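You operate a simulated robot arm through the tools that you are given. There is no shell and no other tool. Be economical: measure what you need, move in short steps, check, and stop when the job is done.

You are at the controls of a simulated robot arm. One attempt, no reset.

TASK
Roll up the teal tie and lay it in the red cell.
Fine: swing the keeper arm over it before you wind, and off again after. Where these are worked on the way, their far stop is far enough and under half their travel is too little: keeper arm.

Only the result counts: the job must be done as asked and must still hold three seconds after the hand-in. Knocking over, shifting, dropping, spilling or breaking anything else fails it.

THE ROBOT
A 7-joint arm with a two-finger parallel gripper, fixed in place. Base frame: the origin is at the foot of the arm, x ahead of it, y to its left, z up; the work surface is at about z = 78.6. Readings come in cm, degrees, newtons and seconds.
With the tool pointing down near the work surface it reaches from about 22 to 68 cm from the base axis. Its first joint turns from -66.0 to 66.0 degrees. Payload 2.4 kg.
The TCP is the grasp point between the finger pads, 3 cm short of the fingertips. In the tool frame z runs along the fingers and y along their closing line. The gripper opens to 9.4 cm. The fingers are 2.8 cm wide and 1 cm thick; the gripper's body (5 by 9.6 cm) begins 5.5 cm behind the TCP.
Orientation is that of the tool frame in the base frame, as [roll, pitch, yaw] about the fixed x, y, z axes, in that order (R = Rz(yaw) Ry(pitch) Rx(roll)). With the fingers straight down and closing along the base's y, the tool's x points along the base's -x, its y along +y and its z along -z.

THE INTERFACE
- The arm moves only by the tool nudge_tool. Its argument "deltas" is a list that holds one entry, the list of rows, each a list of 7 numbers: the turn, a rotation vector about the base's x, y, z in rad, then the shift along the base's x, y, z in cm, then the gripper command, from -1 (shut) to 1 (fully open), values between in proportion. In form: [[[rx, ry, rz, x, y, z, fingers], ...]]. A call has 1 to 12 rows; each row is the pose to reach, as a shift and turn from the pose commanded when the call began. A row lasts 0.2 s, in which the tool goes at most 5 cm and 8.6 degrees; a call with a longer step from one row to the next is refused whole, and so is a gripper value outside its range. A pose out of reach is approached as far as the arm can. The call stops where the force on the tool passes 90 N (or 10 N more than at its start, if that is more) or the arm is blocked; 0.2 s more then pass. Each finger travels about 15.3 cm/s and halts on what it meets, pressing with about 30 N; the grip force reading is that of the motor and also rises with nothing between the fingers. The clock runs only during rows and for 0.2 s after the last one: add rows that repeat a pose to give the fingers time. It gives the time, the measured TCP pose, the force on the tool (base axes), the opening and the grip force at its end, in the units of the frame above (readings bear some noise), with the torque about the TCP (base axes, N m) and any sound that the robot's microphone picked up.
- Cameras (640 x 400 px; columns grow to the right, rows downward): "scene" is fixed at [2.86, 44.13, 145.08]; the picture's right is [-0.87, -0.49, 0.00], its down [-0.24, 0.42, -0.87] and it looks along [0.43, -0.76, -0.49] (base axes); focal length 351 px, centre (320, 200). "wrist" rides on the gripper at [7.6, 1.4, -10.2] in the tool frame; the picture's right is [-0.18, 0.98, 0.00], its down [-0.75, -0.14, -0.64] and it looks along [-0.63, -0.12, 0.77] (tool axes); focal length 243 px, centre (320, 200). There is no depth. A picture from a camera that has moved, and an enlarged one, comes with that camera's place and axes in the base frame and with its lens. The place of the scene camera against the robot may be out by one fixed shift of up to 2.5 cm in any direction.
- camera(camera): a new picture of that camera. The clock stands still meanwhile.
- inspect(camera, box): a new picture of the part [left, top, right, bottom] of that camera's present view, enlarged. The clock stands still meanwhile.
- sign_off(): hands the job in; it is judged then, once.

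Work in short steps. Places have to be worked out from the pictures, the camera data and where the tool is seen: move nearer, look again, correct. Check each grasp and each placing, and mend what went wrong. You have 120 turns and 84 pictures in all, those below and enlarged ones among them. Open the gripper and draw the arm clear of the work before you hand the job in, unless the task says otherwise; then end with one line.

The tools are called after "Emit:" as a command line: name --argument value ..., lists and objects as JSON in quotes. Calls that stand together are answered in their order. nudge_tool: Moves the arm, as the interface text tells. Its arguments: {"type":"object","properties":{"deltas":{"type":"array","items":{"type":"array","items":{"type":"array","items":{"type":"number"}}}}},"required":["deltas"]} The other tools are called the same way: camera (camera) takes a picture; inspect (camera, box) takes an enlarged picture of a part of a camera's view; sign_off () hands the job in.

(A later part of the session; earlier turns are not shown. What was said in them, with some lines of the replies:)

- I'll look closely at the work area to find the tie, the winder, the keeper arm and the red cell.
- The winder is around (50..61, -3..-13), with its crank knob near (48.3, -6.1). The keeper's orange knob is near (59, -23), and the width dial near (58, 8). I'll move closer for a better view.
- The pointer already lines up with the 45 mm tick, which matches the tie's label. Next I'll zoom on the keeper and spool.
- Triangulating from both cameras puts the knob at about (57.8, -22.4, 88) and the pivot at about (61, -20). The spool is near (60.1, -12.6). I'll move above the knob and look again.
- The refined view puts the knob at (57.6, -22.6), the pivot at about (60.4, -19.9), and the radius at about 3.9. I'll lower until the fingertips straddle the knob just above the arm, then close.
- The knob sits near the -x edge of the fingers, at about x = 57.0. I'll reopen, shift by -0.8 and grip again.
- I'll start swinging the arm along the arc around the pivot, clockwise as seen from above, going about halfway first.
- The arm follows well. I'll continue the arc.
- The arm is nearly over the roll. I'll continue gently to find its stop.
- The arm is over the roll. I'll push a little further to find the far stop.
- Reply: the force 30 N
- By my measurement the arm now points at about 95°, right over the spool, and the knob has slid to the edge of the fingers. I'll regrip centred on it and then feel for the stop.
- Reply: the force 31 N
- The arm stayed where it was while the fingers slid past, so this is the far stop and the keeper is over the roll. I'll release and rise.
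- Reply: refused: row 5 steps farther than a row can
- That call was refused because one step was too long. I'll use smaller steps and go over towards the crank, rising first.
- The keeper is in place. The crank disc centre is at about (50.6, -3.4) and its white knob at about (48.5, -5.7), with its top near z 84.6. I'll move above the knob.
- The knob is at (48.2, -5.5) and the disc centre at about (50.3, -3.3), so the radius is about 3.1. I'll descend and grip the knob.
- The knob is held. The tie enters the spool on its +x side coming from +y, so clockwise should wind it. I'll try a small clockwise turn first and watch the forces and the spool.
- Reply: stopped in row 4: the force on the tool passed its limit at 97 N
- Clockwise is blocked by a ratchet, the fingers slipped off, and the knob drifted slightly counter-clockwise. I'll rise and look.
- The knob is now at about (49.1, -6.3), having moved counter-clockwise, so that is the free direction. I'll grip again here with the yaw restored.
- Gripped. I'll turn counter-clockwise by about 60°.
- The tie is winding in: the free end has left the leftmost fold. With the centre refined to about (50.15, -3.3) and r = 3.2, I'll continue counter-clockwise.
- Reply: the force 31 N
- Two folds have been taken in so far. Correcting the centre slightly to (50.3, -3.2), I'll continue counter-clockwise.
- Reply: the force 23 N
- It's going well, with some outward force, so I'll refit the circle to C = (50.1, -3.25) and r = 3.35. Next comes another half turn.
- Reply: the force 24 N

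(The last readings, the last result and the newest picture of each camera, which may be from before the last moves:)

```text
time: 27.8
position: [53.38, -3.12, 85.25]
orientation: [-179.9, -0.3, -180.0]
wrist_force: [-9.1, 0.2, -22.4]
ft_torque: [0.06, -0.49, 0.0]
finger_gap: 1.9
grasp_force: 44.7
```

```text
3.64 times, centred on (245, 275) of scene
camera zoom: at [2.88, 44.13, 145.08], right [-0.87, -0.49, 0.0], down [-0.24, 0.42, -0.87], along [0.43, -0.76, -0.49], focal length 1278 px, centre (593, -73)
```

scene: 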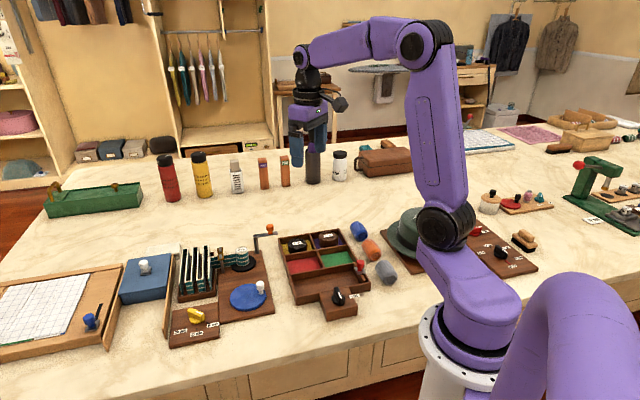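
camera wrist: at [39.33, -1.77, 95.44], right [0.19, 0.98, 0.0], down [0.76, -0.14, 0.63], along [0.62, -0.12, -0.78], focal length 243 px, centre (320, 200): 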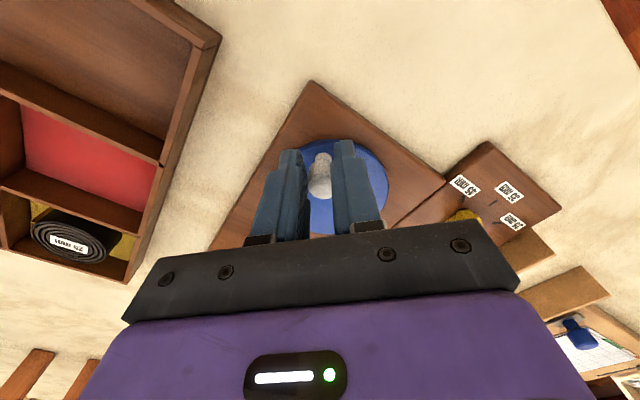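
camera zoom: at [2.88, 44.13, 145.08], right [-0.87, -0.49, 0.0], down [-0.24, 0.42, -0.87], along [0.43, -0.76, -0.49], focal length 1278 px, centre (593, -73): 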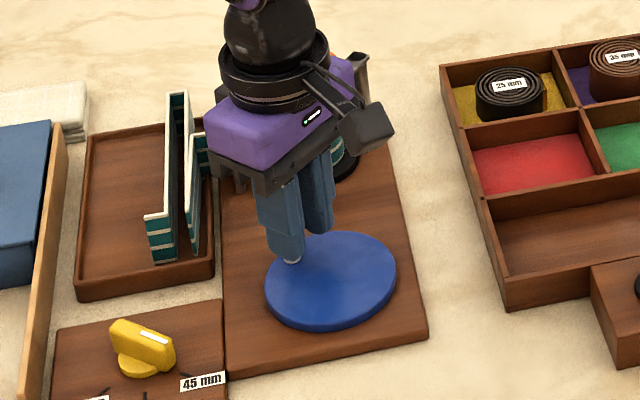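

The tie keeps winding, with about three panels left. Another half turn.

Emit:
nudge_tool --deltas '[[[0, 0, 0, -0.11, 0.87, 0, -1], [0, 0, 0, -0.45, 1.68, 0, -1], [0, 0, 0, -0.98, 2.37, 0, -1], [0, 0, 0, -1.68, 2.9, 0, -1], [0, 0, 0, -2.48, 3.24, 0, -1], [0, 0, 0, -3.35, 3.35, 0, -1], [0, 0, 0, -4.22, 3.24, 0, -1], [0, 0, 0, -5.03, 2.9, 0, -1], [0, 0, 0, -5.72, 2.37, 0, -1], [0, 0, 0, -6.25, 1.68, 0, -1], [0, 0, 0, -6.59, 0.87, 0, -1], [0, 0, 0, -6.7, 0, 0, -1]]]'

Emit:
inspect --camera "scene" --box '[190, 220, 300, 330]'

Emit:
camera --camera "wrist"

```text
time: 30.4
position: [46.7, -3.37, 85.26]
orientation: [-179.8, -0.4, 179.8]
wrist_force: [-8.8, -1.3, -14.3]
ft_torque: [0.01, 1.58, -0.01]
finger_gap: 1.88
grasp_force: 44.8
```

```text
3.64 times, centred on (245, 275) of scene
camera zoom: at [2.87, 44.12, 145.08], right [-0.87, -0.49, 0.0], down [-0.24, 0.42, -0.87], along [0.43, -0.76, -0.49], focal length 1278 px, centre (593, -73)
```

zoom: 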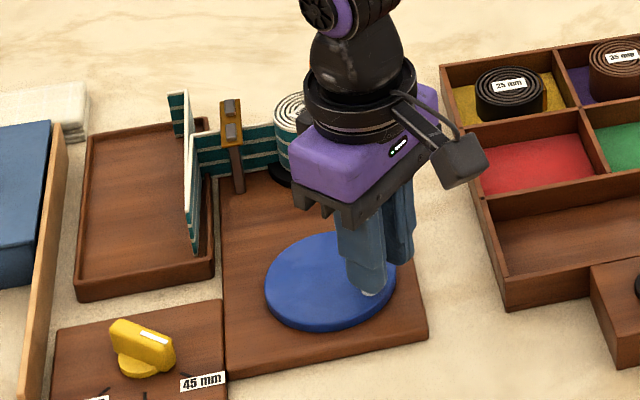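

```text
39 pictures are left
camera wrist: at [39.22, -1.9, 95.48], right [0.19, 0.98, 0.0], down [0.76, -0.14, 0.64], along [0.63, -0.12, -0.77], focal length 243 px, centre (320, 200)
```

wrist: 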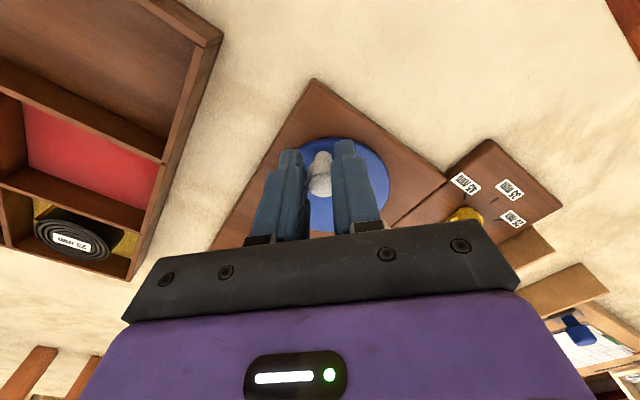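

About one and a half panels are left. Another half turn.

Emit:
nudge_tool --deltas '[[[0, 0, 0, 0.11, -0.87, 0, -1], [0, 0, 0, 0.45, -1.68, 0, -1], [0, 0, 0, 0.98, -2.37, 0, -1], [0, 0, 0, 1.68, -2.9, 0, -1], [0, 0, 0, 2.48, -3.24, 0, -1], [0, 0, 0, 3.35, -3.35, 0, -1], [0, 0, 0, 4.22, -3.24, 0, -1], [0, 0, 0, 5.03, -2.9, 0, -1], [0, 0, 0, 5.72, -2.37, 0, -1], [0, 0, 0, 6.25, -1.68, 0, -1], [0, 0, 0, 6.59, -0.87, 0, -1], [0, 0, 0, 6.7, 0, 0, -1]]]'

Emit:
inspect --camera "scene" --box '[190, 220, 300, 330]'

```text
time: 33.0
position: [53.56, -3.12, 85.18]
orientation: [-179.9, -0.1, 179.9]
wrist_force: [-3.3, 0.2, 0.0]
ft_torque: [0.04, -1.14, -0.02]
finger_gap: 1.88
grasp_force: 44.9
```

```text
3.64 times, centred on (245, 275) of scene
camera zoom: at [2.85, 44.13, 145.08], right [-0.87, -0.49, 0.0], down [-0.24, 0.42, -0.87], along [0.43, -0.76, -0.49], focal length 1278 px, centre (593, -73)
```

zoom: 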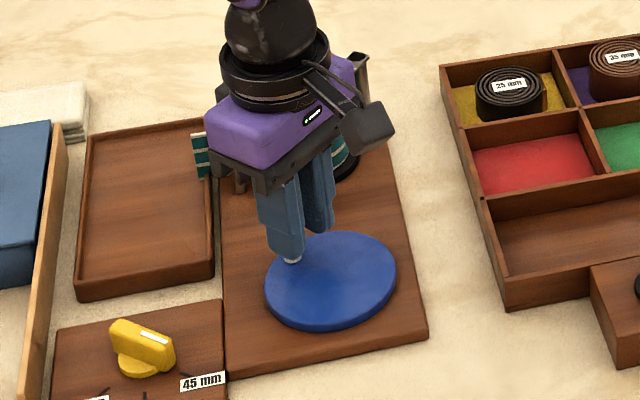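

The last stretch is now between the guide and the spool. One more half turn, watching for a stop at the end.

Emit:
nudge_tool --deltas '[[[0, 0, 0, -0.11, 0.87, 0, -1], [0, 0, 0, -0.45, 1.68, 0, -1], [0, 0, 0, -0.98, 2.37, 0, -1], [0, 0, 0, -1.68, 2.9, 0, -1], [0, 0, 0, -2.48, 3.24, 0, -1], [0, 0, 0, -3.35, 3.35, 0, -1], [0, 0, 0, -4.22, 3.24, 0, -1], [0, 0, 0, -5.03, 2.9, 0, -1], [0, 0, 0, -5.72, 2.37, 0, -1], [0, 0, 0, -6.25, 1.68, 0, -1], [0, 0, 0, -6.59, 0.87, 0, -1], [0, 0, 0, -6.7, 0, 0, -1]]]'

Emit:
inspect --camera "scene" --box '[190, 220, 300, 330]'

```text
time: 35.6
position: [46.56, -3.31, 85.29]
orientation: [-179.9, -0.2, 179.9]
wrist_force: [-7.2, -0.9, 19.3]
ft_torque: [0.0, 0.91, -0.02]
finger_gap: 1.92
grasp_force: 44.9
```

```text
3.64 times, centred on (245, 275) of scene
camera zoom: at [2.82, 44.13, 145.08], right [-0.87, -0.49, 0.0], down [-0.24, 0.42, -0.87], along [0.43, -0.76, -0.49], focal length 1278 px, centre (593, -73)
```

zoom: 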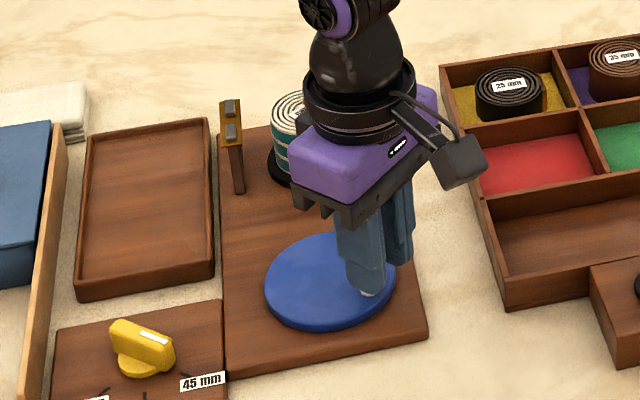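

The tie looks fully wound. I'll release, rise and check the roll.

Emit:
nudge_tool --deltas '[[[0, 0, 0, 0, 0, 0, -0.4], [0, 0, 0, 0, 0, 0, 0], [0, 0, 0, 0, 0, 4, 0], [0, 0, 0, 0, 0, 8, 0], [0, 0, 0, 3, 0, 11, 0], [0, 0, 0, 7, -1, 13, 0], [0, 0, 0, 11, -3, 14, 0], [0, 0, 0, 14, -5, 15, 0.3], [0, 0, 0, 14, -5, 15, 0.6]]]'

Emit:
camera --camera "wrist"

Emit:
inspect --camera "scene" --box '[190, 220, 300, 330]'

```text
time: 37.6
position: [60.9, -8.35, 100.23]
orientation: [-179.9, -0.1, 179.9]
wrist_force: [0.8, -0.9, 0.4]
ft_torque: [0.0, -0.03, -0.04]
finger_gap: 7.5
grasp_force: 0.1
```

```text
36 pictures are left
camera wrist: at [53.48, -6.82, 110.47], right [0.19, 0.98, 0.0], down [0.76, -0.14, 0.64], along [0.63, -0.12, -0.77], focal length 243 px, centre (320, 200)
```

wrist: 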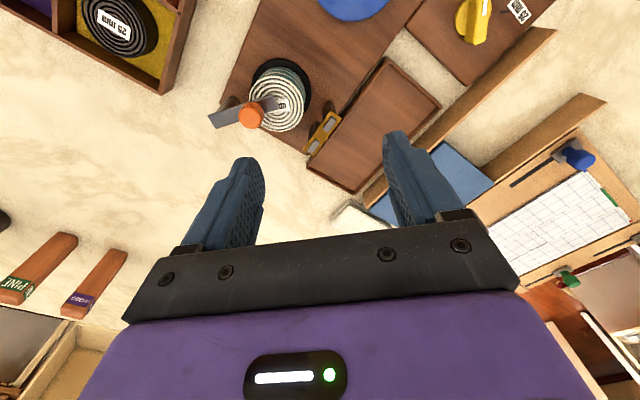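

```text
3.64 times, centred on (245, 275) of scene
camera zoom: at [2.86, 44.13, 145.08], right [-0.87, -0.49, 0.0], down [-0.24, 0.42, -0.87], along [0.43, -0.76, -0.49], focal length 1278 px, centre (593, -73)
```

zoom: 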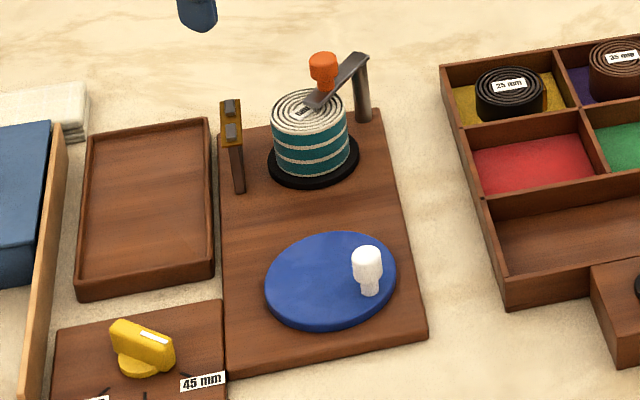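

The tie is fully rolled. Next I'll swing the keeper off: I go above its knob at about (60.3, -14.9) and grip.

Emit:
nudge_tool --deltas '[[[0, 0, 0, -0.3, -3.3, -2, 0.3], [0, 0, 0, -0.6, -6.5, -4.5, 0], [0, 0, 0, -0.6, -6.5, -4.5, 0], [0, 0, 0, -0.6, -6.5, -7.5, 0], [0, 0, 0, -0.6, -6.5, -9.8, 0], [0, 0, 0, -0.6, -6.5, -9.8, -0.4], [0, 0, 0, -0.6, -6.5, -9.8, -1], [0, 0, 0, -0.6, -6.5, -9.8, -1]]]'

Emit:
inspect --camera "wrist" --box '[240, 60, 480, 230]'

```text
time: 39.4
position: [60.21, -14.93, 90.44]
orientation: [-179.9, -0.1, 179.6]
wrist_force: [0.4, -17.9, -5.7]
ft_torque: [-0.23, -0.76, -0.16]
finger_gap: 2.13
grasp_force: 45.6
```

```text
2.35 times, centred on (360, 145) of wrist
camera zoom: at [52.76, -13.44, 100.58], right [0.19, 0.98, 0.0], down [0.75, -0.14, 0.64], along [0.63, -0.12, -0.77], focal length 571 px, centre (226, 329)
```

zoom: 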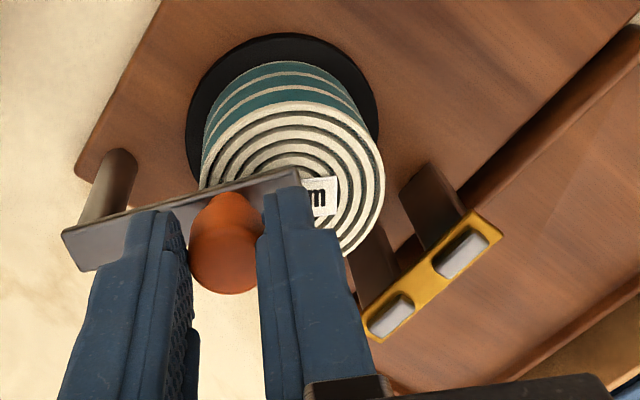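

The grip is good. I'll swing the keeper back along its arc, half of it first.

Emit:
nudge_tool --deltas '[[[0, 0, 0, -0.96, -0.19, 0, -1], [0, 0, 0, -1.87, -0.57, 0, -1], [0, 0, 0, -2.67, -1.13, 0, -1], [0, 0, 0, -3.34, -1.85, 0, -1], [0, 0, 0, -3.85, -2.69, 0, -1], [0, 0, 0, -4.17, -3.62, 0, -1], [0, 0, 0, -4.17, -3.62, 0, -1]]]'

Emit:
inspect --camera "scene" --box '[200, 180, 320, 280]'

```text
time: 41.0
position: [55.81, -18.14, 90.45]
orientation: [179.9, -0.6, -179.9]
wrist_force: [-11.1, 8.8, 13.1]
ft_torque: [0.13, 0.78, 0.31]
finger_gap: 2.08
grasp_force: 45.3
```

```text
4.00 times, centred on (260, 230) of scene
camera zoom: at [2.81, 44.16, 145.07], right [-0.87, -0.49, 0.0], down [-0.24, 0.42, -0.87], along [0.43, -0.76, -0.49], focal length 1405 px, centre (560, 80)
```

zoom: 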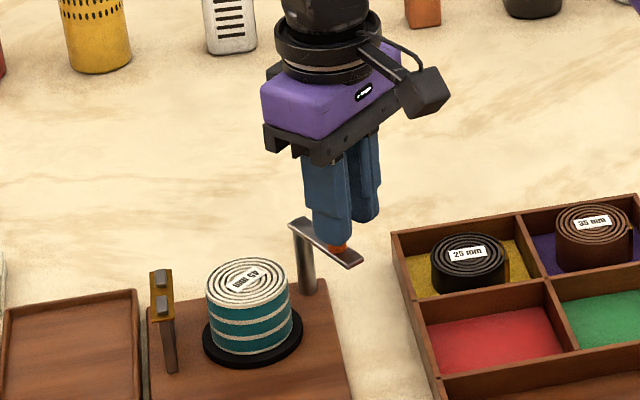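

Halfway, and the roll is undisturbed. I'll continue to the original stop.

Emit:
nudge_tool --deltas '[[[0, 0, 0, -0.12, -0.98, 0, -1], [0, 0, 0, -0.03, -1.96, 0, -1], [0, 0, 0, 0.25, -2.9, 0, -1], [0, 0, 0, 0.73, -3.76, 0, -1], [0, 0, 0, 1.2, -4.4, 0, -1], [0, 0, 0, 1.2, -4.4, 0, -1]]]'

Emit:
inspect --camera "scene" --box '[200, 180, 320, 280]'

```text
time: 42.4
position: [57.32, -22.61, 90.29]
orientation: [-180.0, -0.3, -180.0]
wrist_force: [-6.6, 11.9, -2.4]
ft_torque: [0.31, -0.12, 0.37]
finger_gap: 2.09
grasp_force: 44.8
```

```text
4.00 times, centred on (260, 230) of scene
camera zoom: at [2.85, 44.15, 145.07], right [-0.87, -0.49, 0.0], down [-0.24, 0.42, -0.87], along [0.43, -0.76, -0.49], focal length 1405 px, centre (560, 80)
```

zoom: 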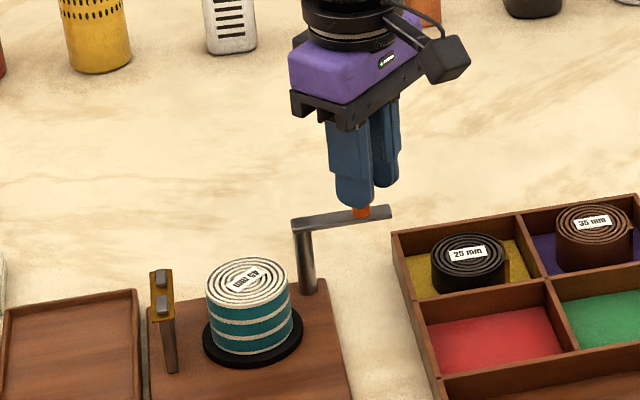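

The keeper is back at its start position. I'll release, rise, and move to view the roll and the red cell.

Emit:
nudge_tool --deltas '[[[0, 0, 0, 0, 0, 0, -0.4], [0, 0, 0, 0, 0, 0, 0], [0, 0, 0, 0, 0, 4, 0], [0, 0, 0, 0, 0, 8, 0.5], [0, 0, 0, 1, 3, 11, 1], [0, 0, 0, 2, 6, 14, 1], [0, 0, 0, 3, 9, 17, 1], [0, 0, 0, 3, 10, 20, 1], [0, 0, 0, 3, 10, 20, 1]]]'

Emit:
camera --camera "wrist"

Emit:
inspect --camera "scene" --box '[220, 210, 360, 330]'

```text
time: 44.4
position: [60.26, -12.6, 110.56]
orientation: [-180.0, -0.2, 179.8]
wrist_force: [-0.4, -0.6, -0.7]
ft_torque: [0.02, -0.01, -0.03]
finger_gap: 9.39
grasp_force: 0.1
```

```text
31 pictures are left
camera wrist: at [52.78, -11.13, 120.7], right [0.19, 0.98, 0.0], down [0.75, -0.14, 0.64], along [0.63, -0.12, -0.77], focal length 243 px, centre (320, 200)
```

wrist: 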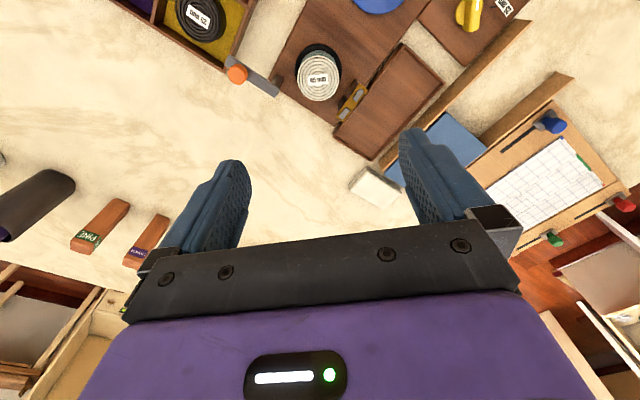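

```text
3.33 times, centred on (290, 270) of scene
camera zoom: at [2.86, 44.13, 145.08], right [-0.87, -0.49, 0.0], down [-0.24, 0.42, -0.87], along [0.43, -0.76, -0.49], focal length 1171 px, centre (420, -33)
```

zoom: 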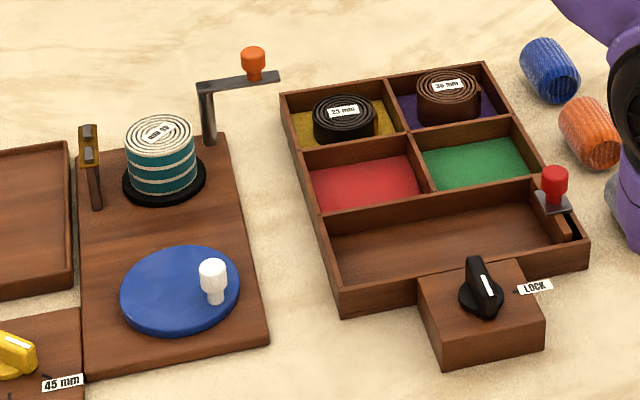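

The roll is free on the spool. I'll turn the gripper +70° so the fingers straddle the roll clear of the guide and the keeper post, lower partway, and look.

Emit:
nudge_tool --deltas '[[[0, 0, 0.136, 0, 0, -1, 1], [0, 0, 0.272, 0, 0, -2, 1], [0, 0, 0.407, 0, 0, -3, 1], [0, 0, 0.543, 0, 0, -4, 1], [0, 0, 0.679, 0, 0, -5, 1], [0, 0, 0.815, 0, 0, -6, 1], [0, 0, 0.95, 0, 0, -7, 1], [0, 0, 1.086, 0, 0, -9, 1], [0, 0, 1.222, 0, 0, -11, 1], [0, 0, 1.222, 0, 0, -13, 1], [0, 0, 1.222, 0, 0, -13, 1]]]'

Emit:
camera --camera "wrist"

```text
time: 46.8
position: [60.25, -12.82, 97.44]
orientation: [-179.9, 0.0, -110.0]
wrist_force: [0.0, -1.0, -0.1]
ft_torque: [0.01, 0.01, 0.03]
finger_gap: 9.41
grasp_force: 0.0
```

```text
29 pictures are left
camera wrist: at [56.39, -19.35, 107.71], right [-0.86, 0.51, 0.0], down [0.39, 0.66, 0.64], along [0.33, 0.55, -0.77], focal length 243 px, centre (320, 200)
```

wrist: 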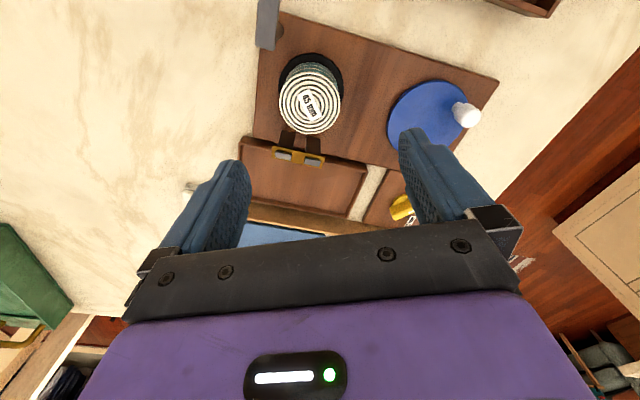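

The roll top looks to be at z ≈ 84.6, consistent with the 45 mm width, and centred near (61.0, -13.1). I'll shift there, lower, and check the alignment.

Emit:
nudge_tool --deltas '[[[0, 0, 0, 0.7, -0.3, -3, 1], [0, 0, 0, 0.7, -0.3, -6, 1], [0, 0, 0, 0.7, -0.3, -6, 1]]]'

Emit:
camera --camera "wrist"

Emit:
inspect --camera "scene" --box '[200, 200, 300, 300]'

```text
time: 47.6
position: [60.82, -13.15, 91.5]
orientation: [-179.9, -0.1, -109.9]
wrist_force: [0.2, -0.7, 0.4]
ft_torque: [-0.02, -0.01, -0.01]
finger_gap: 9.4
grasp_force: 0.0
```

```text
28 pictures are left
camera wrist: at [56.92, -19.71, 101.64], right [-0.86, 0.51, 0.0], down [0.39, 0.66, 0.64], along [0.33, 0.55, -0.77], focal length 243 px, centre (320, 200)
```

wrist: 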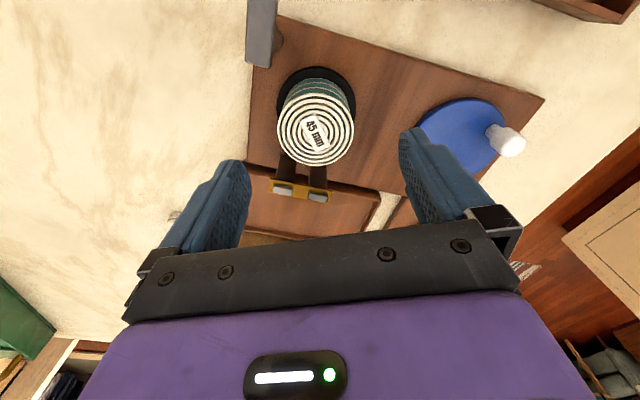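

```text
4.00 times, centred on (250, 250) of scene
camera zoom: at [2.86, 44.13, 145.08], right [-0.87, -0.49, 0.0], down [-0.24, 0.42, -0.87], along [0.43, -0.76, -0.49], focal length 1405 px, centre (600, 0)
```

zoom: 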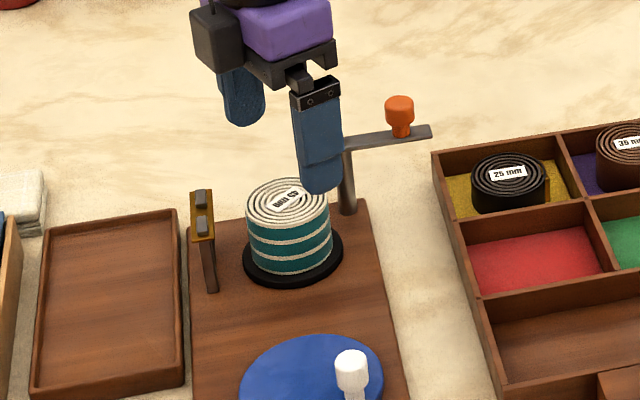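

The roll centre is about (61.0, -13.45), with its top at z ≈ 84.6. I'll lower so the fingertips take about the top 2 cm, then close gently.

Emit:
nudge_tool --deltas '[[[0, 0, 0, 0.1, -0.3, -3, 1], [0, 0, 0, 0.1, -0.3, -5.9, 1], [0, 0, 0, 0.1, -0.3, -5.9, 0.7], [0, 0, 0, 0.1, -0.3, -5.9, 0.5], [0, 0, 0, 0.1, -0.3, -5.9, 0.4]]]'

Emit:
camera --camera "wrist"

Emit:
inspect --camera "scene" --box '[200, 200, 300, 300]'

```text
time: 48.8
position: [60.88, -13.28, 85.51]
orientation: [-179.9, 0.0, -109.9]
wrist_force: [0.4, 0.5, -1.0]
ft_torque: [0.0, 0.02, -0.04]
finger_gap: 6.57
grasp_force: 0.2
```

```text
26 pictures are left
camera wrist: at [56.99, -19.91, 95.7], right [-0.86, 0.51, 0.0], down [0.39, 0.66, 0.64], along [0.33, 0.55, -0.77], focal length 243 px, centre (320, 200)
```

wrist: 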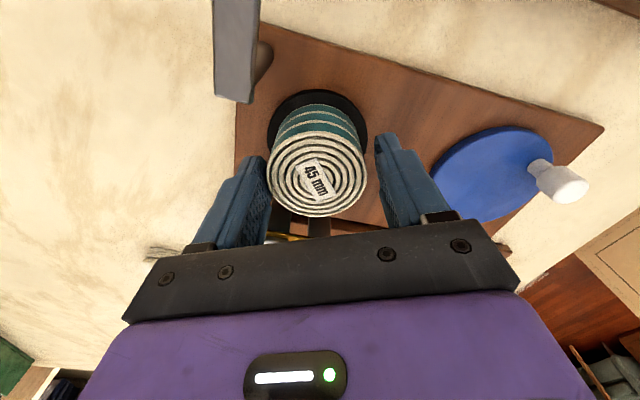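

```text
4.00 times, centred on (250, 250) of scene
camera zoom: at [2.86, 44.13, 145.08], right [-0.87, -0.49, 0.0], down [-0.24, 0.42, -0.87], along [0.43, -0.76, -0.49], focal length 1405 px, centre (600, 0)
```

zoom: 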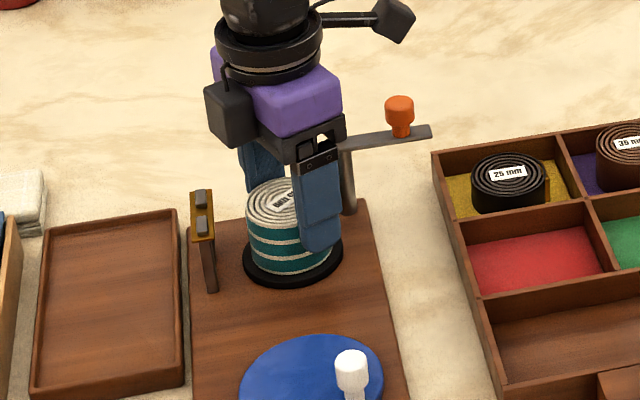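

The alignment is good apart from the roll sitting slightly toward the camera side. I'll shift by 0.4 and close.

Emit:
nudge_tool --deltas '[[[0, 0, 0, -0.14, -0.38, 0, 0.4], [0, 0, 0, -0.14, -0.38, 0, 0.4], [0, 0, 0, -0.14, -0.38, 0, 0.2], [0, 0, 0, -0.14, -0.38, 0, 0.0], [0, 0, 0, -0.14, -0.38, 0, -0.2]]]'

```text
time: 50.0
position: [60.77, -13.75, 85.66]
orientation: [-180.0, -0.2, -110.1]
wrist_force: [0.4, -1.0, 2.2]
ft_torque: [-0.05, -0.04, 0.0]
finger_gap: 5.61
grasp_force: 29.8
```

Gripped at a 5.6 cm gap. I'll lift straight up.

Emit:
nudge_tool --deltas '[[[0, 0, 0, 0, 0, 1, -1], [0, 0, 0, 0, 0, 3, -1], [0, 0, 0, 0, 0, 6, -1], [0, 0, 0, 0, 0, 9.5, -1], [0, 0, 0, 0, 0, 9.5, -1]]]'

Emit:
camera --camera "scene"

Emit:
camera --camera "wrist"

```text
time: 51.2
position: [60.88, -13.69, 95.17]
orientation: [-179.9, -0.2, -110.0]
wrist_force: [0.2, -0.4, -1.0]
ft_torque: [0.0, -0.01, -0.02]
finger_gap: 5.62
grasp_force: 29.8
```

```text
24 pictures are left
```

scene: 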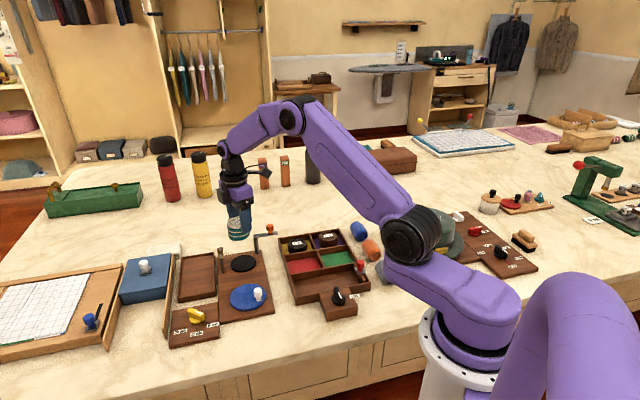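

```text
23 pictures are left
camera wrist: at [57.06, -20.32, 105.29], right [-0.86, 0.51, 0.0], down [0.39, 0.66, 0.64], along [0.33, 0.55, -0.77], focal length 243 px, centre (320, 200)
```

wrist: 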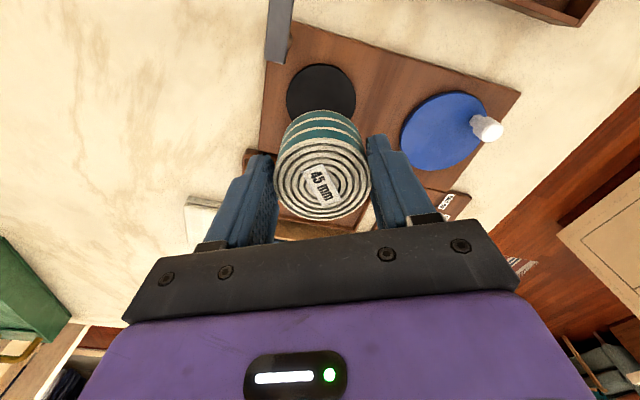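

The roll is held and the spool is empty. I'll raise, rotate back and move near the tray to look at the red cell.

Emit:
nudge_tool --deltas '[[[0, 0, -0.136, 0, 0, 3, -1], [0, 0, -0.272, 0, 0, 6, -1], [0, 0, -0.407, 0, 0, 9, -1], [0, 0, -0.543, -1, -1, 9, -1], [0, 0, -0.679, -2, -2.5, 9, -1], [0, 0, -0.815, -3.5, -4, 9, -1], [0, 0, -0.95, -5, -5.5, 9, -1], [0, 0, -1.086, -6, -6.5, 9, -1], [0, 0, -1.222, -7, -6.5, 9, -1], [0, 0, -1.222, -7, -6.5, 9, -1]]]'

Emit:
camera --camera "wrist"

```text
time: 53.4
position: [53.84, -20.18, 104.17]
orientation: [-179.9, -0.1, 179.8]
wrist_force: [-0.4, 0.0, 0.0]
ft_torque: [0.01, 0.01, 0.02]
finger_gap: 5.59
grasp_force: 30.3
```

```text
22 pictures are left
camera wrist: at [46.36, -18.75, 114.35], right [0.19, 0.98, 0.0], down [0.75, -0.14, 0.64], along [0.63, -0.12, -0.77], focal length 243 px, centre (320, 200)
```

wrist: 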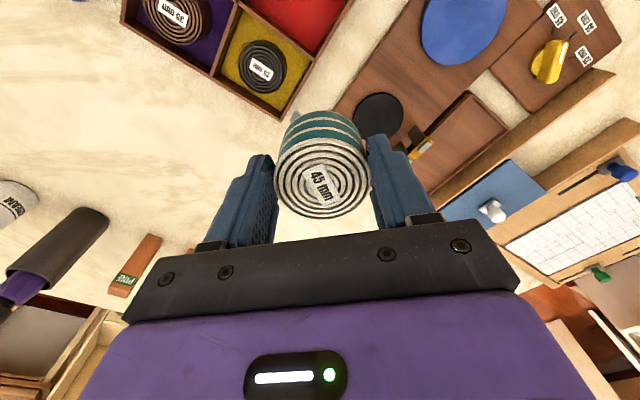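

I'll move back 7 cm so the red cell comes fully into view.

Emit:
nudge_tool --deltas '[[[0, 0, 0, -4, 0, 0, -1], [0, 0, 0, -8, 0, 0, -1], [0, 0, 0, -8, 0, 0, -1]]]'

Emit:
camera --camera "wrist"

Emit:
inspect --camera "wrist" --box '[220, 0, 420, 125]'

```text
time: 54.2
position: [45.87, -20.25, 103.98]
orientation: [-179.9, -0.1, 179.9]
wrist_force: [-0.7, -0.4, -0.2]
ft_torque: [-0.03, 0.02, 0.03]
finger_gap: 5.61
grasp_force: 30.1
```

```text
21 pictures are left
camera wrist: at [38.42, -18.68, 114.17], right [0.19, 0.98, 0.0], down [0.75, -0.14, 0.64], along [0.63, -0.12, -0.77], focal length 243 px, centre (320, 200)
```

wrist: 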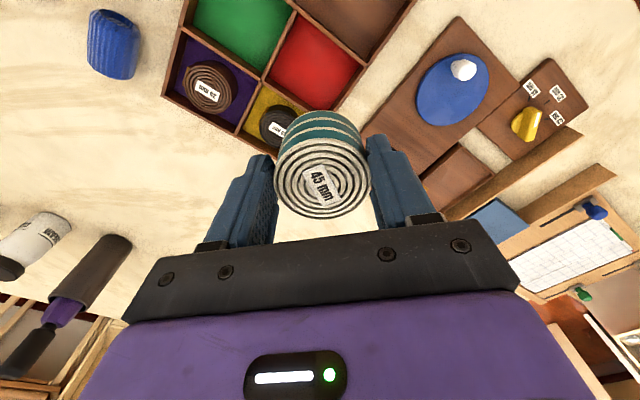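

```text
3.20 times, centred on (320, 62) of wrist
camera zoom: at [38.42, -18.68, 114.17], right [0.19, 0.98, 0.0], down [0.75, -0.14, 0.64], along [0.63, -0.12, -0.77], focal length 776 px, centre (320, 640)
```

zoom: 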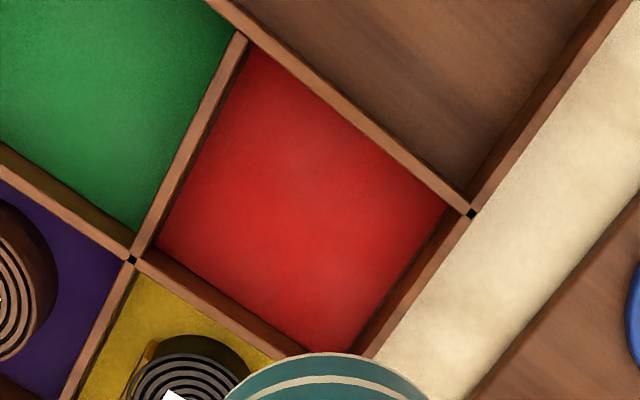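

The cell centre is about (45.35, -20.6), with roughly 1.4 cm of margin around the roll. I'll centre and lower to just above the walls.

Emit:
nudge_tool --deltas '[[[0, 0, 0, -0.5, -0.35, -4, -1], [0, 0, 0, -0.5, -0.35, -8, -1], [0, 0, 0, -0.5, -0.35, -12, -1], [0, 0, 0, -0.5, -0.35, -14.5, -1], [0, 0, 0, -0.5, -0.35, -14.5, -1]]]'

Emit:
camera --camera "wrist"

Emit:
inspect --camera "scene" --box '[260, 200, 380, 320]'

```text
time: 55.4
position: [45.39, -20.47, 89.78]
orientation: [-179.8, -0.1, 180.0]
wrist_force: [-0.4, 0.4, -0.9]
ft_torque: [-0.01, -0.01, 0.01]
finger_gap: 5.62
grasp_force: 30.2
```

```text
19 pictures are left
camera wrist: at [37.83, -18.98, 99.92], right [0.19, 0.98, 0.0], down [0.75, -0.14, 0.64], along [0.63, -0.12, -0.77], focal length 243 px, centre (320, 200)
```

wrist: 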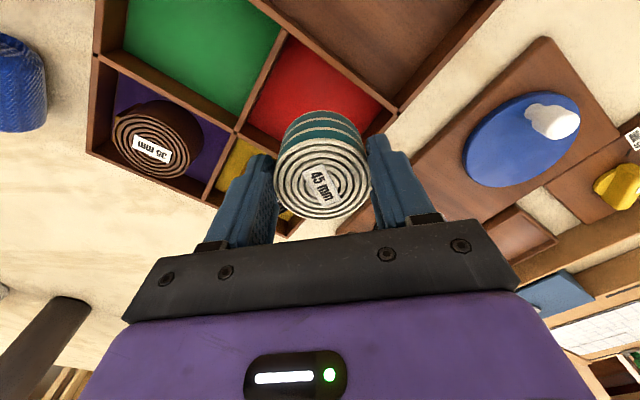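

```text
3.33 times, centred on (320, 260) of scene
camera zoom: at [2.86, 44.13, 145.08], right [-0.87, -0.49, 0.0], down [-0.24, 0.42, -0.87], along [0.43, -0.76, -0.49], focal length 1171 px, centre (320, 0)
```

zoom: 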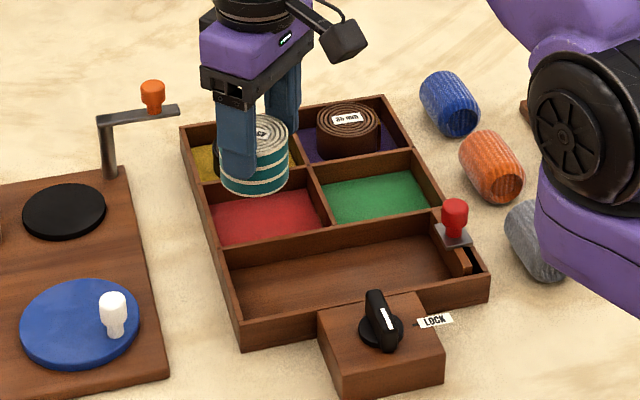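

A fresh estimate puts the cell centre at about (45.1, -20.9). I'll shift slightly and lower to just above the floor.

Emit:
nudge_tool --deltas '[[[0, 0, 0, -0.2, -0.35, 0, -1], [0, 0, 0, -0.2, -0.35, -2, -1], [0, 0, 0, -0.2, -0.35, -3.5, -1], [0, 0, 0, -0.2, -0.35, -4.2, -1], [0, 0, 0, -0.2, -0.35, -4.2, -1]]]'

Emit:
inspect --camera "scene" --box '[260, 210, 370, 310]'

Emit:
camera --camera "wrist"

```text
time: 56.6
position: [45.17, -20.95, 85.41]
orientation: [-179.9, -0.2, 179.9]
wrist_force: [0.7, -0.6, -1.0]
ft_torque: [0.01, 0.01, 0.02]
finger_gap: 5.61
grasp_force: 30.5
```

```text
4.00 times, centred on (315, 260) of scene
camera zoom: at [2.86, 44.13, 145.08], right [-0.87, -0.49, 0.0], down [-0.24, 0.42, -0.87], along [0.43, -0.76, -0.49], focal length 1405 px, centre (340, -40)
```

zoom: 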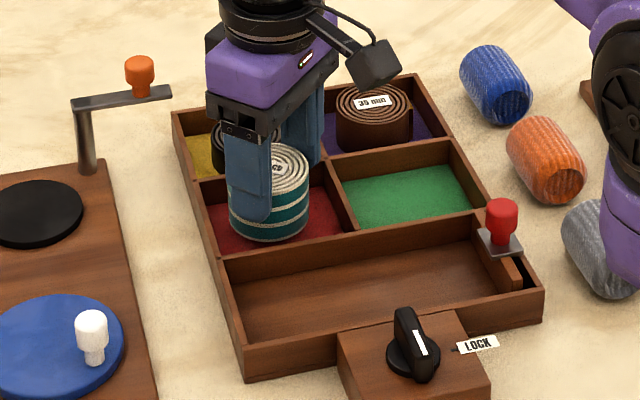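

```text
16 pictures are left
camera wrist: at [37.64, -19.48, 95.61], right [0.19, 0.98, 0.0], down [0.75, -0.14, 0.64], along [0.63, -0.12, -0.77], focal length 243 px, centre (320, 200)
```

wrist: 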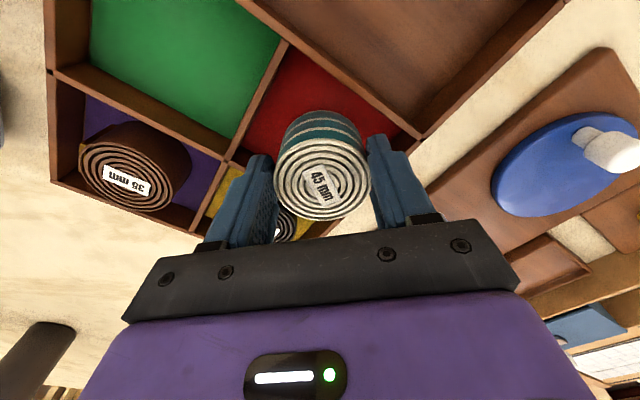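

The roll is inside the cell. I'll lower gently to touch the floor.

Emit:
nudge_tool --deltas '[[[0, 0, 0, 0, 0, -0.2, -1], [0, 0, 0, 0, 0, -0.4, -1], [0, 0, 0, 0, 0, -0.6, -1], [0, 0, 0, 0, 0, -0.6, -1]]]'

```text
time: 57.6
position: [45.16, -20.98, 84.72]
orientation: [-179.9, -0.1, 179.9]
wrist_force: [-0.8, 0.4, -0.8]
ft_torque: [-0.03, -0.01, 0.0]
finger_gap: 5.61
grasp_force: 29.8
```

Emit:
nudge_tool --deltas '[[[0, 0, 0, 0, 0, -0.15, -1], [0, 0, 0, 0, 0, -0.3, -1], [0, 0, 0, 0, 0, -0.3, -1]]]'

Emit:
inspect --camera "scene" --box '[270, 210, 360, 290]'

```text
time: 58.4
position: [45.12, -20.83, 84.43]
orientation: [-179.9, -0.1, 179.9]
wrist_force: [0.2, -0.1, -1.1]
ft_torque: [-0.01, 0.01, 0.01]
finger_gap: 5.62
grasp_force: 30.1
```

```text
5.00 times, centred on (315, 250) of scene
camera zoom: at [2.86, 44.13, 145.08], right [-0.87, -0.49, 0.0], down [-0.24, 0.42, -0.87], along [0.43, -0.76, -0.49], focal length 1757 px, centre (345, -50)
```

zoom: 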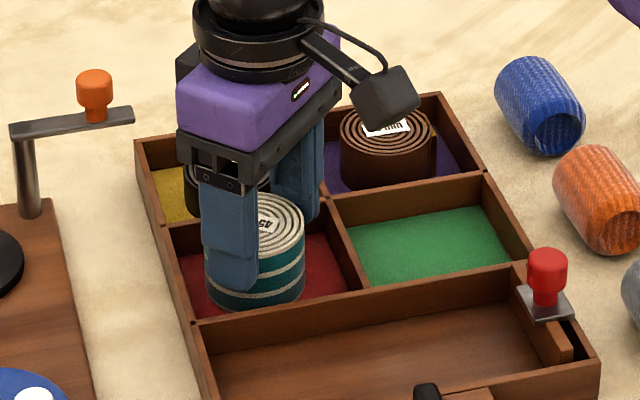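

There is no contact yet, so I'll continue in small steps.

Emit:
nudge_tool --deltas '[[[0, 0, 0, 0, 0, -0.15, -1], [0, 0, 0, 0, 0, -0.3, -1], [0, 0, 0, 0, 0, -0.45, -1], [0, 0, 0, 0, 0, -0.45, -1]]]'

```text
time: 59.4
position: [45.27, -21.04, 84.0]
orientation: [-179.8, 0.0, -180.0]
wrist_force: [-5.9, 7.8, 39.3]
ft_torque: [0.51, -0.18, 0.1]
finger_gap: 5.61
grasp_force: 29.9
```

Contact with the floor. I'll ease up slightly, open a little and check.

Emit:
nudge_tool --deltas '[[[0, 0, 0, 0, 0, 0.15, -1], [0, 0, 0, 0, 0, 0.15, 0.25], [0, 0, 0, 0, 0, 0.15, 0.4], [0, 0, 0, 0, 0, 0.15, 0.4]]]'

Emit:
camera --camera "wrist"

Emit:
inspect --camera "scene" --box '[270, 210, 360, 290]'

```text
time: 60.4
position: [45.06, -20.97, 84.03]
orientation: [180.0, -0.1, 179.9]
wrist_force: [0.1, 0.8, 0.7]
ft_torque: [-0.02, 0.0, -0.02]
finger_gap: 6.56
grasp_force: 0.0
```

```text
14 pictures are left
camera wrist: at [37.65, -19.53, 94.29], right [0.19, 0.98, 0.0], down [0.75, -0.14, 0.64], along [0.63, -0.12, -0.77], focal length 243 px, centre (320, 200)
```

wrist: 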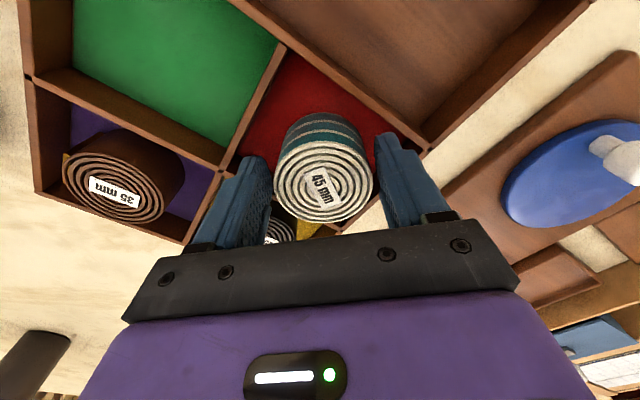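

```text
5.00 times, centred on (315, 250) of scene
camera zoom: at [2.86, 44.13, 145.08], right [-0.87, -0.49, 0.0], down [-0.24, 0.42, -0.87], along [0.43, -0.76, -0.49], focal length 1757 px, centre (345, -50)
```

zoom: 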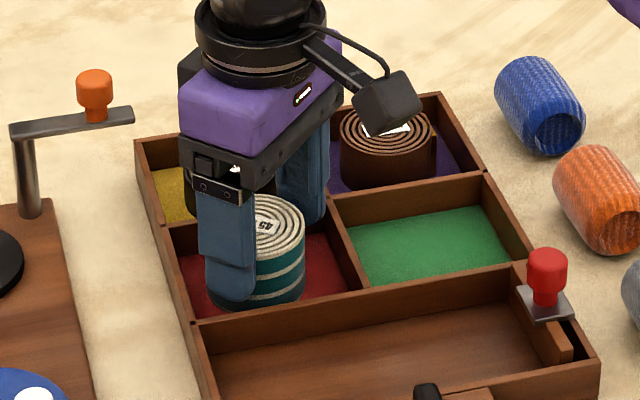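

The roll stands free on the floor of the red cell. I'll withdraw straight up and check.

Emit:
nudge_tool --deltas '[[[0, 0, 0, 0, 0, 1.5, 0.4], [0, 0, 0, 0, 0, 4, 0.4], [0, 0, 0, 0, 0, 8, 0.4], [0, 0, 0, 0, 0, 12, 0.4], [0, 0, 0, 0, 0, 16, 0.4], [0, 0, 0, 3, 0, 20, 1], [0, 0, 0, 6, 4, 20, 1], [0, 0, 0, 9, 7, 20, 1], [0, 0, 0, 9, 7, 20, 1]]]'

Emit:
camera --camera "scene"

Emit:
inspect --camera "scene" --box '[200, 200, 380, 330]'

Emit:
inspect --camera "wrist" --box '[100, 0, 400, 180]'

```text
time: 62.4
position: [54.16, -14.1, 104.14]
orientation: [-179.9, -0.1, 179.9]
wrist_force: [0.4, 0.1, 0.4]
ft_torque: [-0.01, -0.02, -0.02]
finger_gap: 9.4
grasp_force: 0.0
```

```text
12 pictures are left
```

scene: 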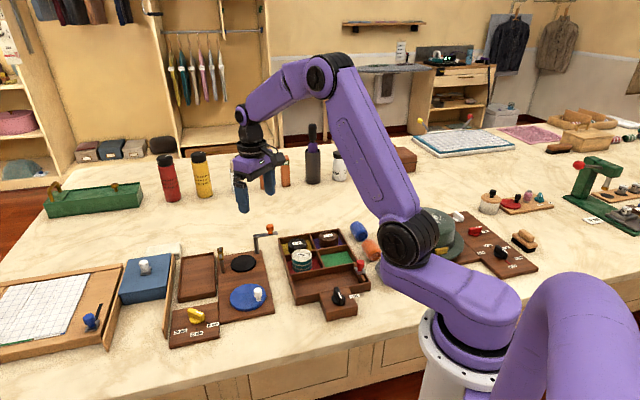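

```text
3.08 times, centred on (290, 265) of scene
camera zoom: at [2.86, 44.13, 145.08], right [-0.87, -0.49, 0.0], down [-0.24, 0.42, -0.87], along [0.43, -0.76, -0.49], focal length 1081 px, centre (412, 0)
```

zoom: 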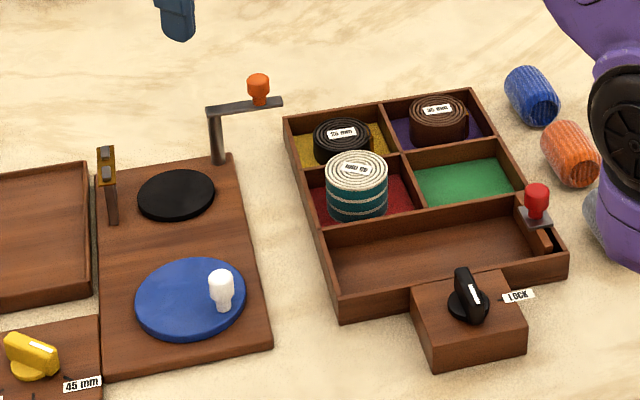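

```text
2.13 times, centred on (250, 90) of wrist
camera zoom: at [46.72, -12.52, 114.32], right [0.19, 0.98, 0.0], down [0.75, -0.14, 0.64], along [0.63, -0.12, -0.77], focal length 518 px, centre (469, 435)
```

zoom: 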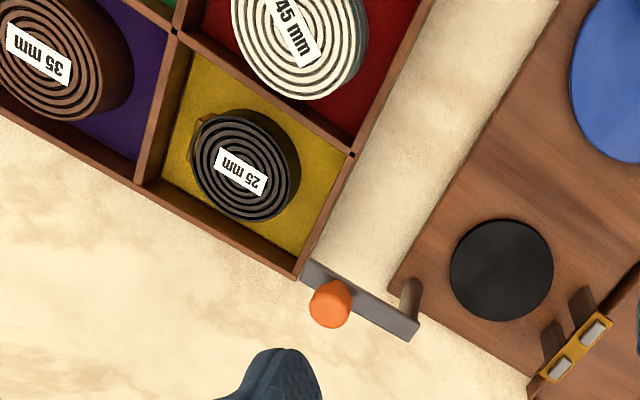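

The roll stands upright in the red cell, the keeper is swung off, nothing else has moved, and the gripper is open and clear. Handing in.

Emit:
sign_off

```text
The job is handed in.
```

The teal tie is rolled up and standing in the red cell. I swung the keeper arm to its far stop before winding and back off afterwards; nothing else looked disturbed in the last pictures.
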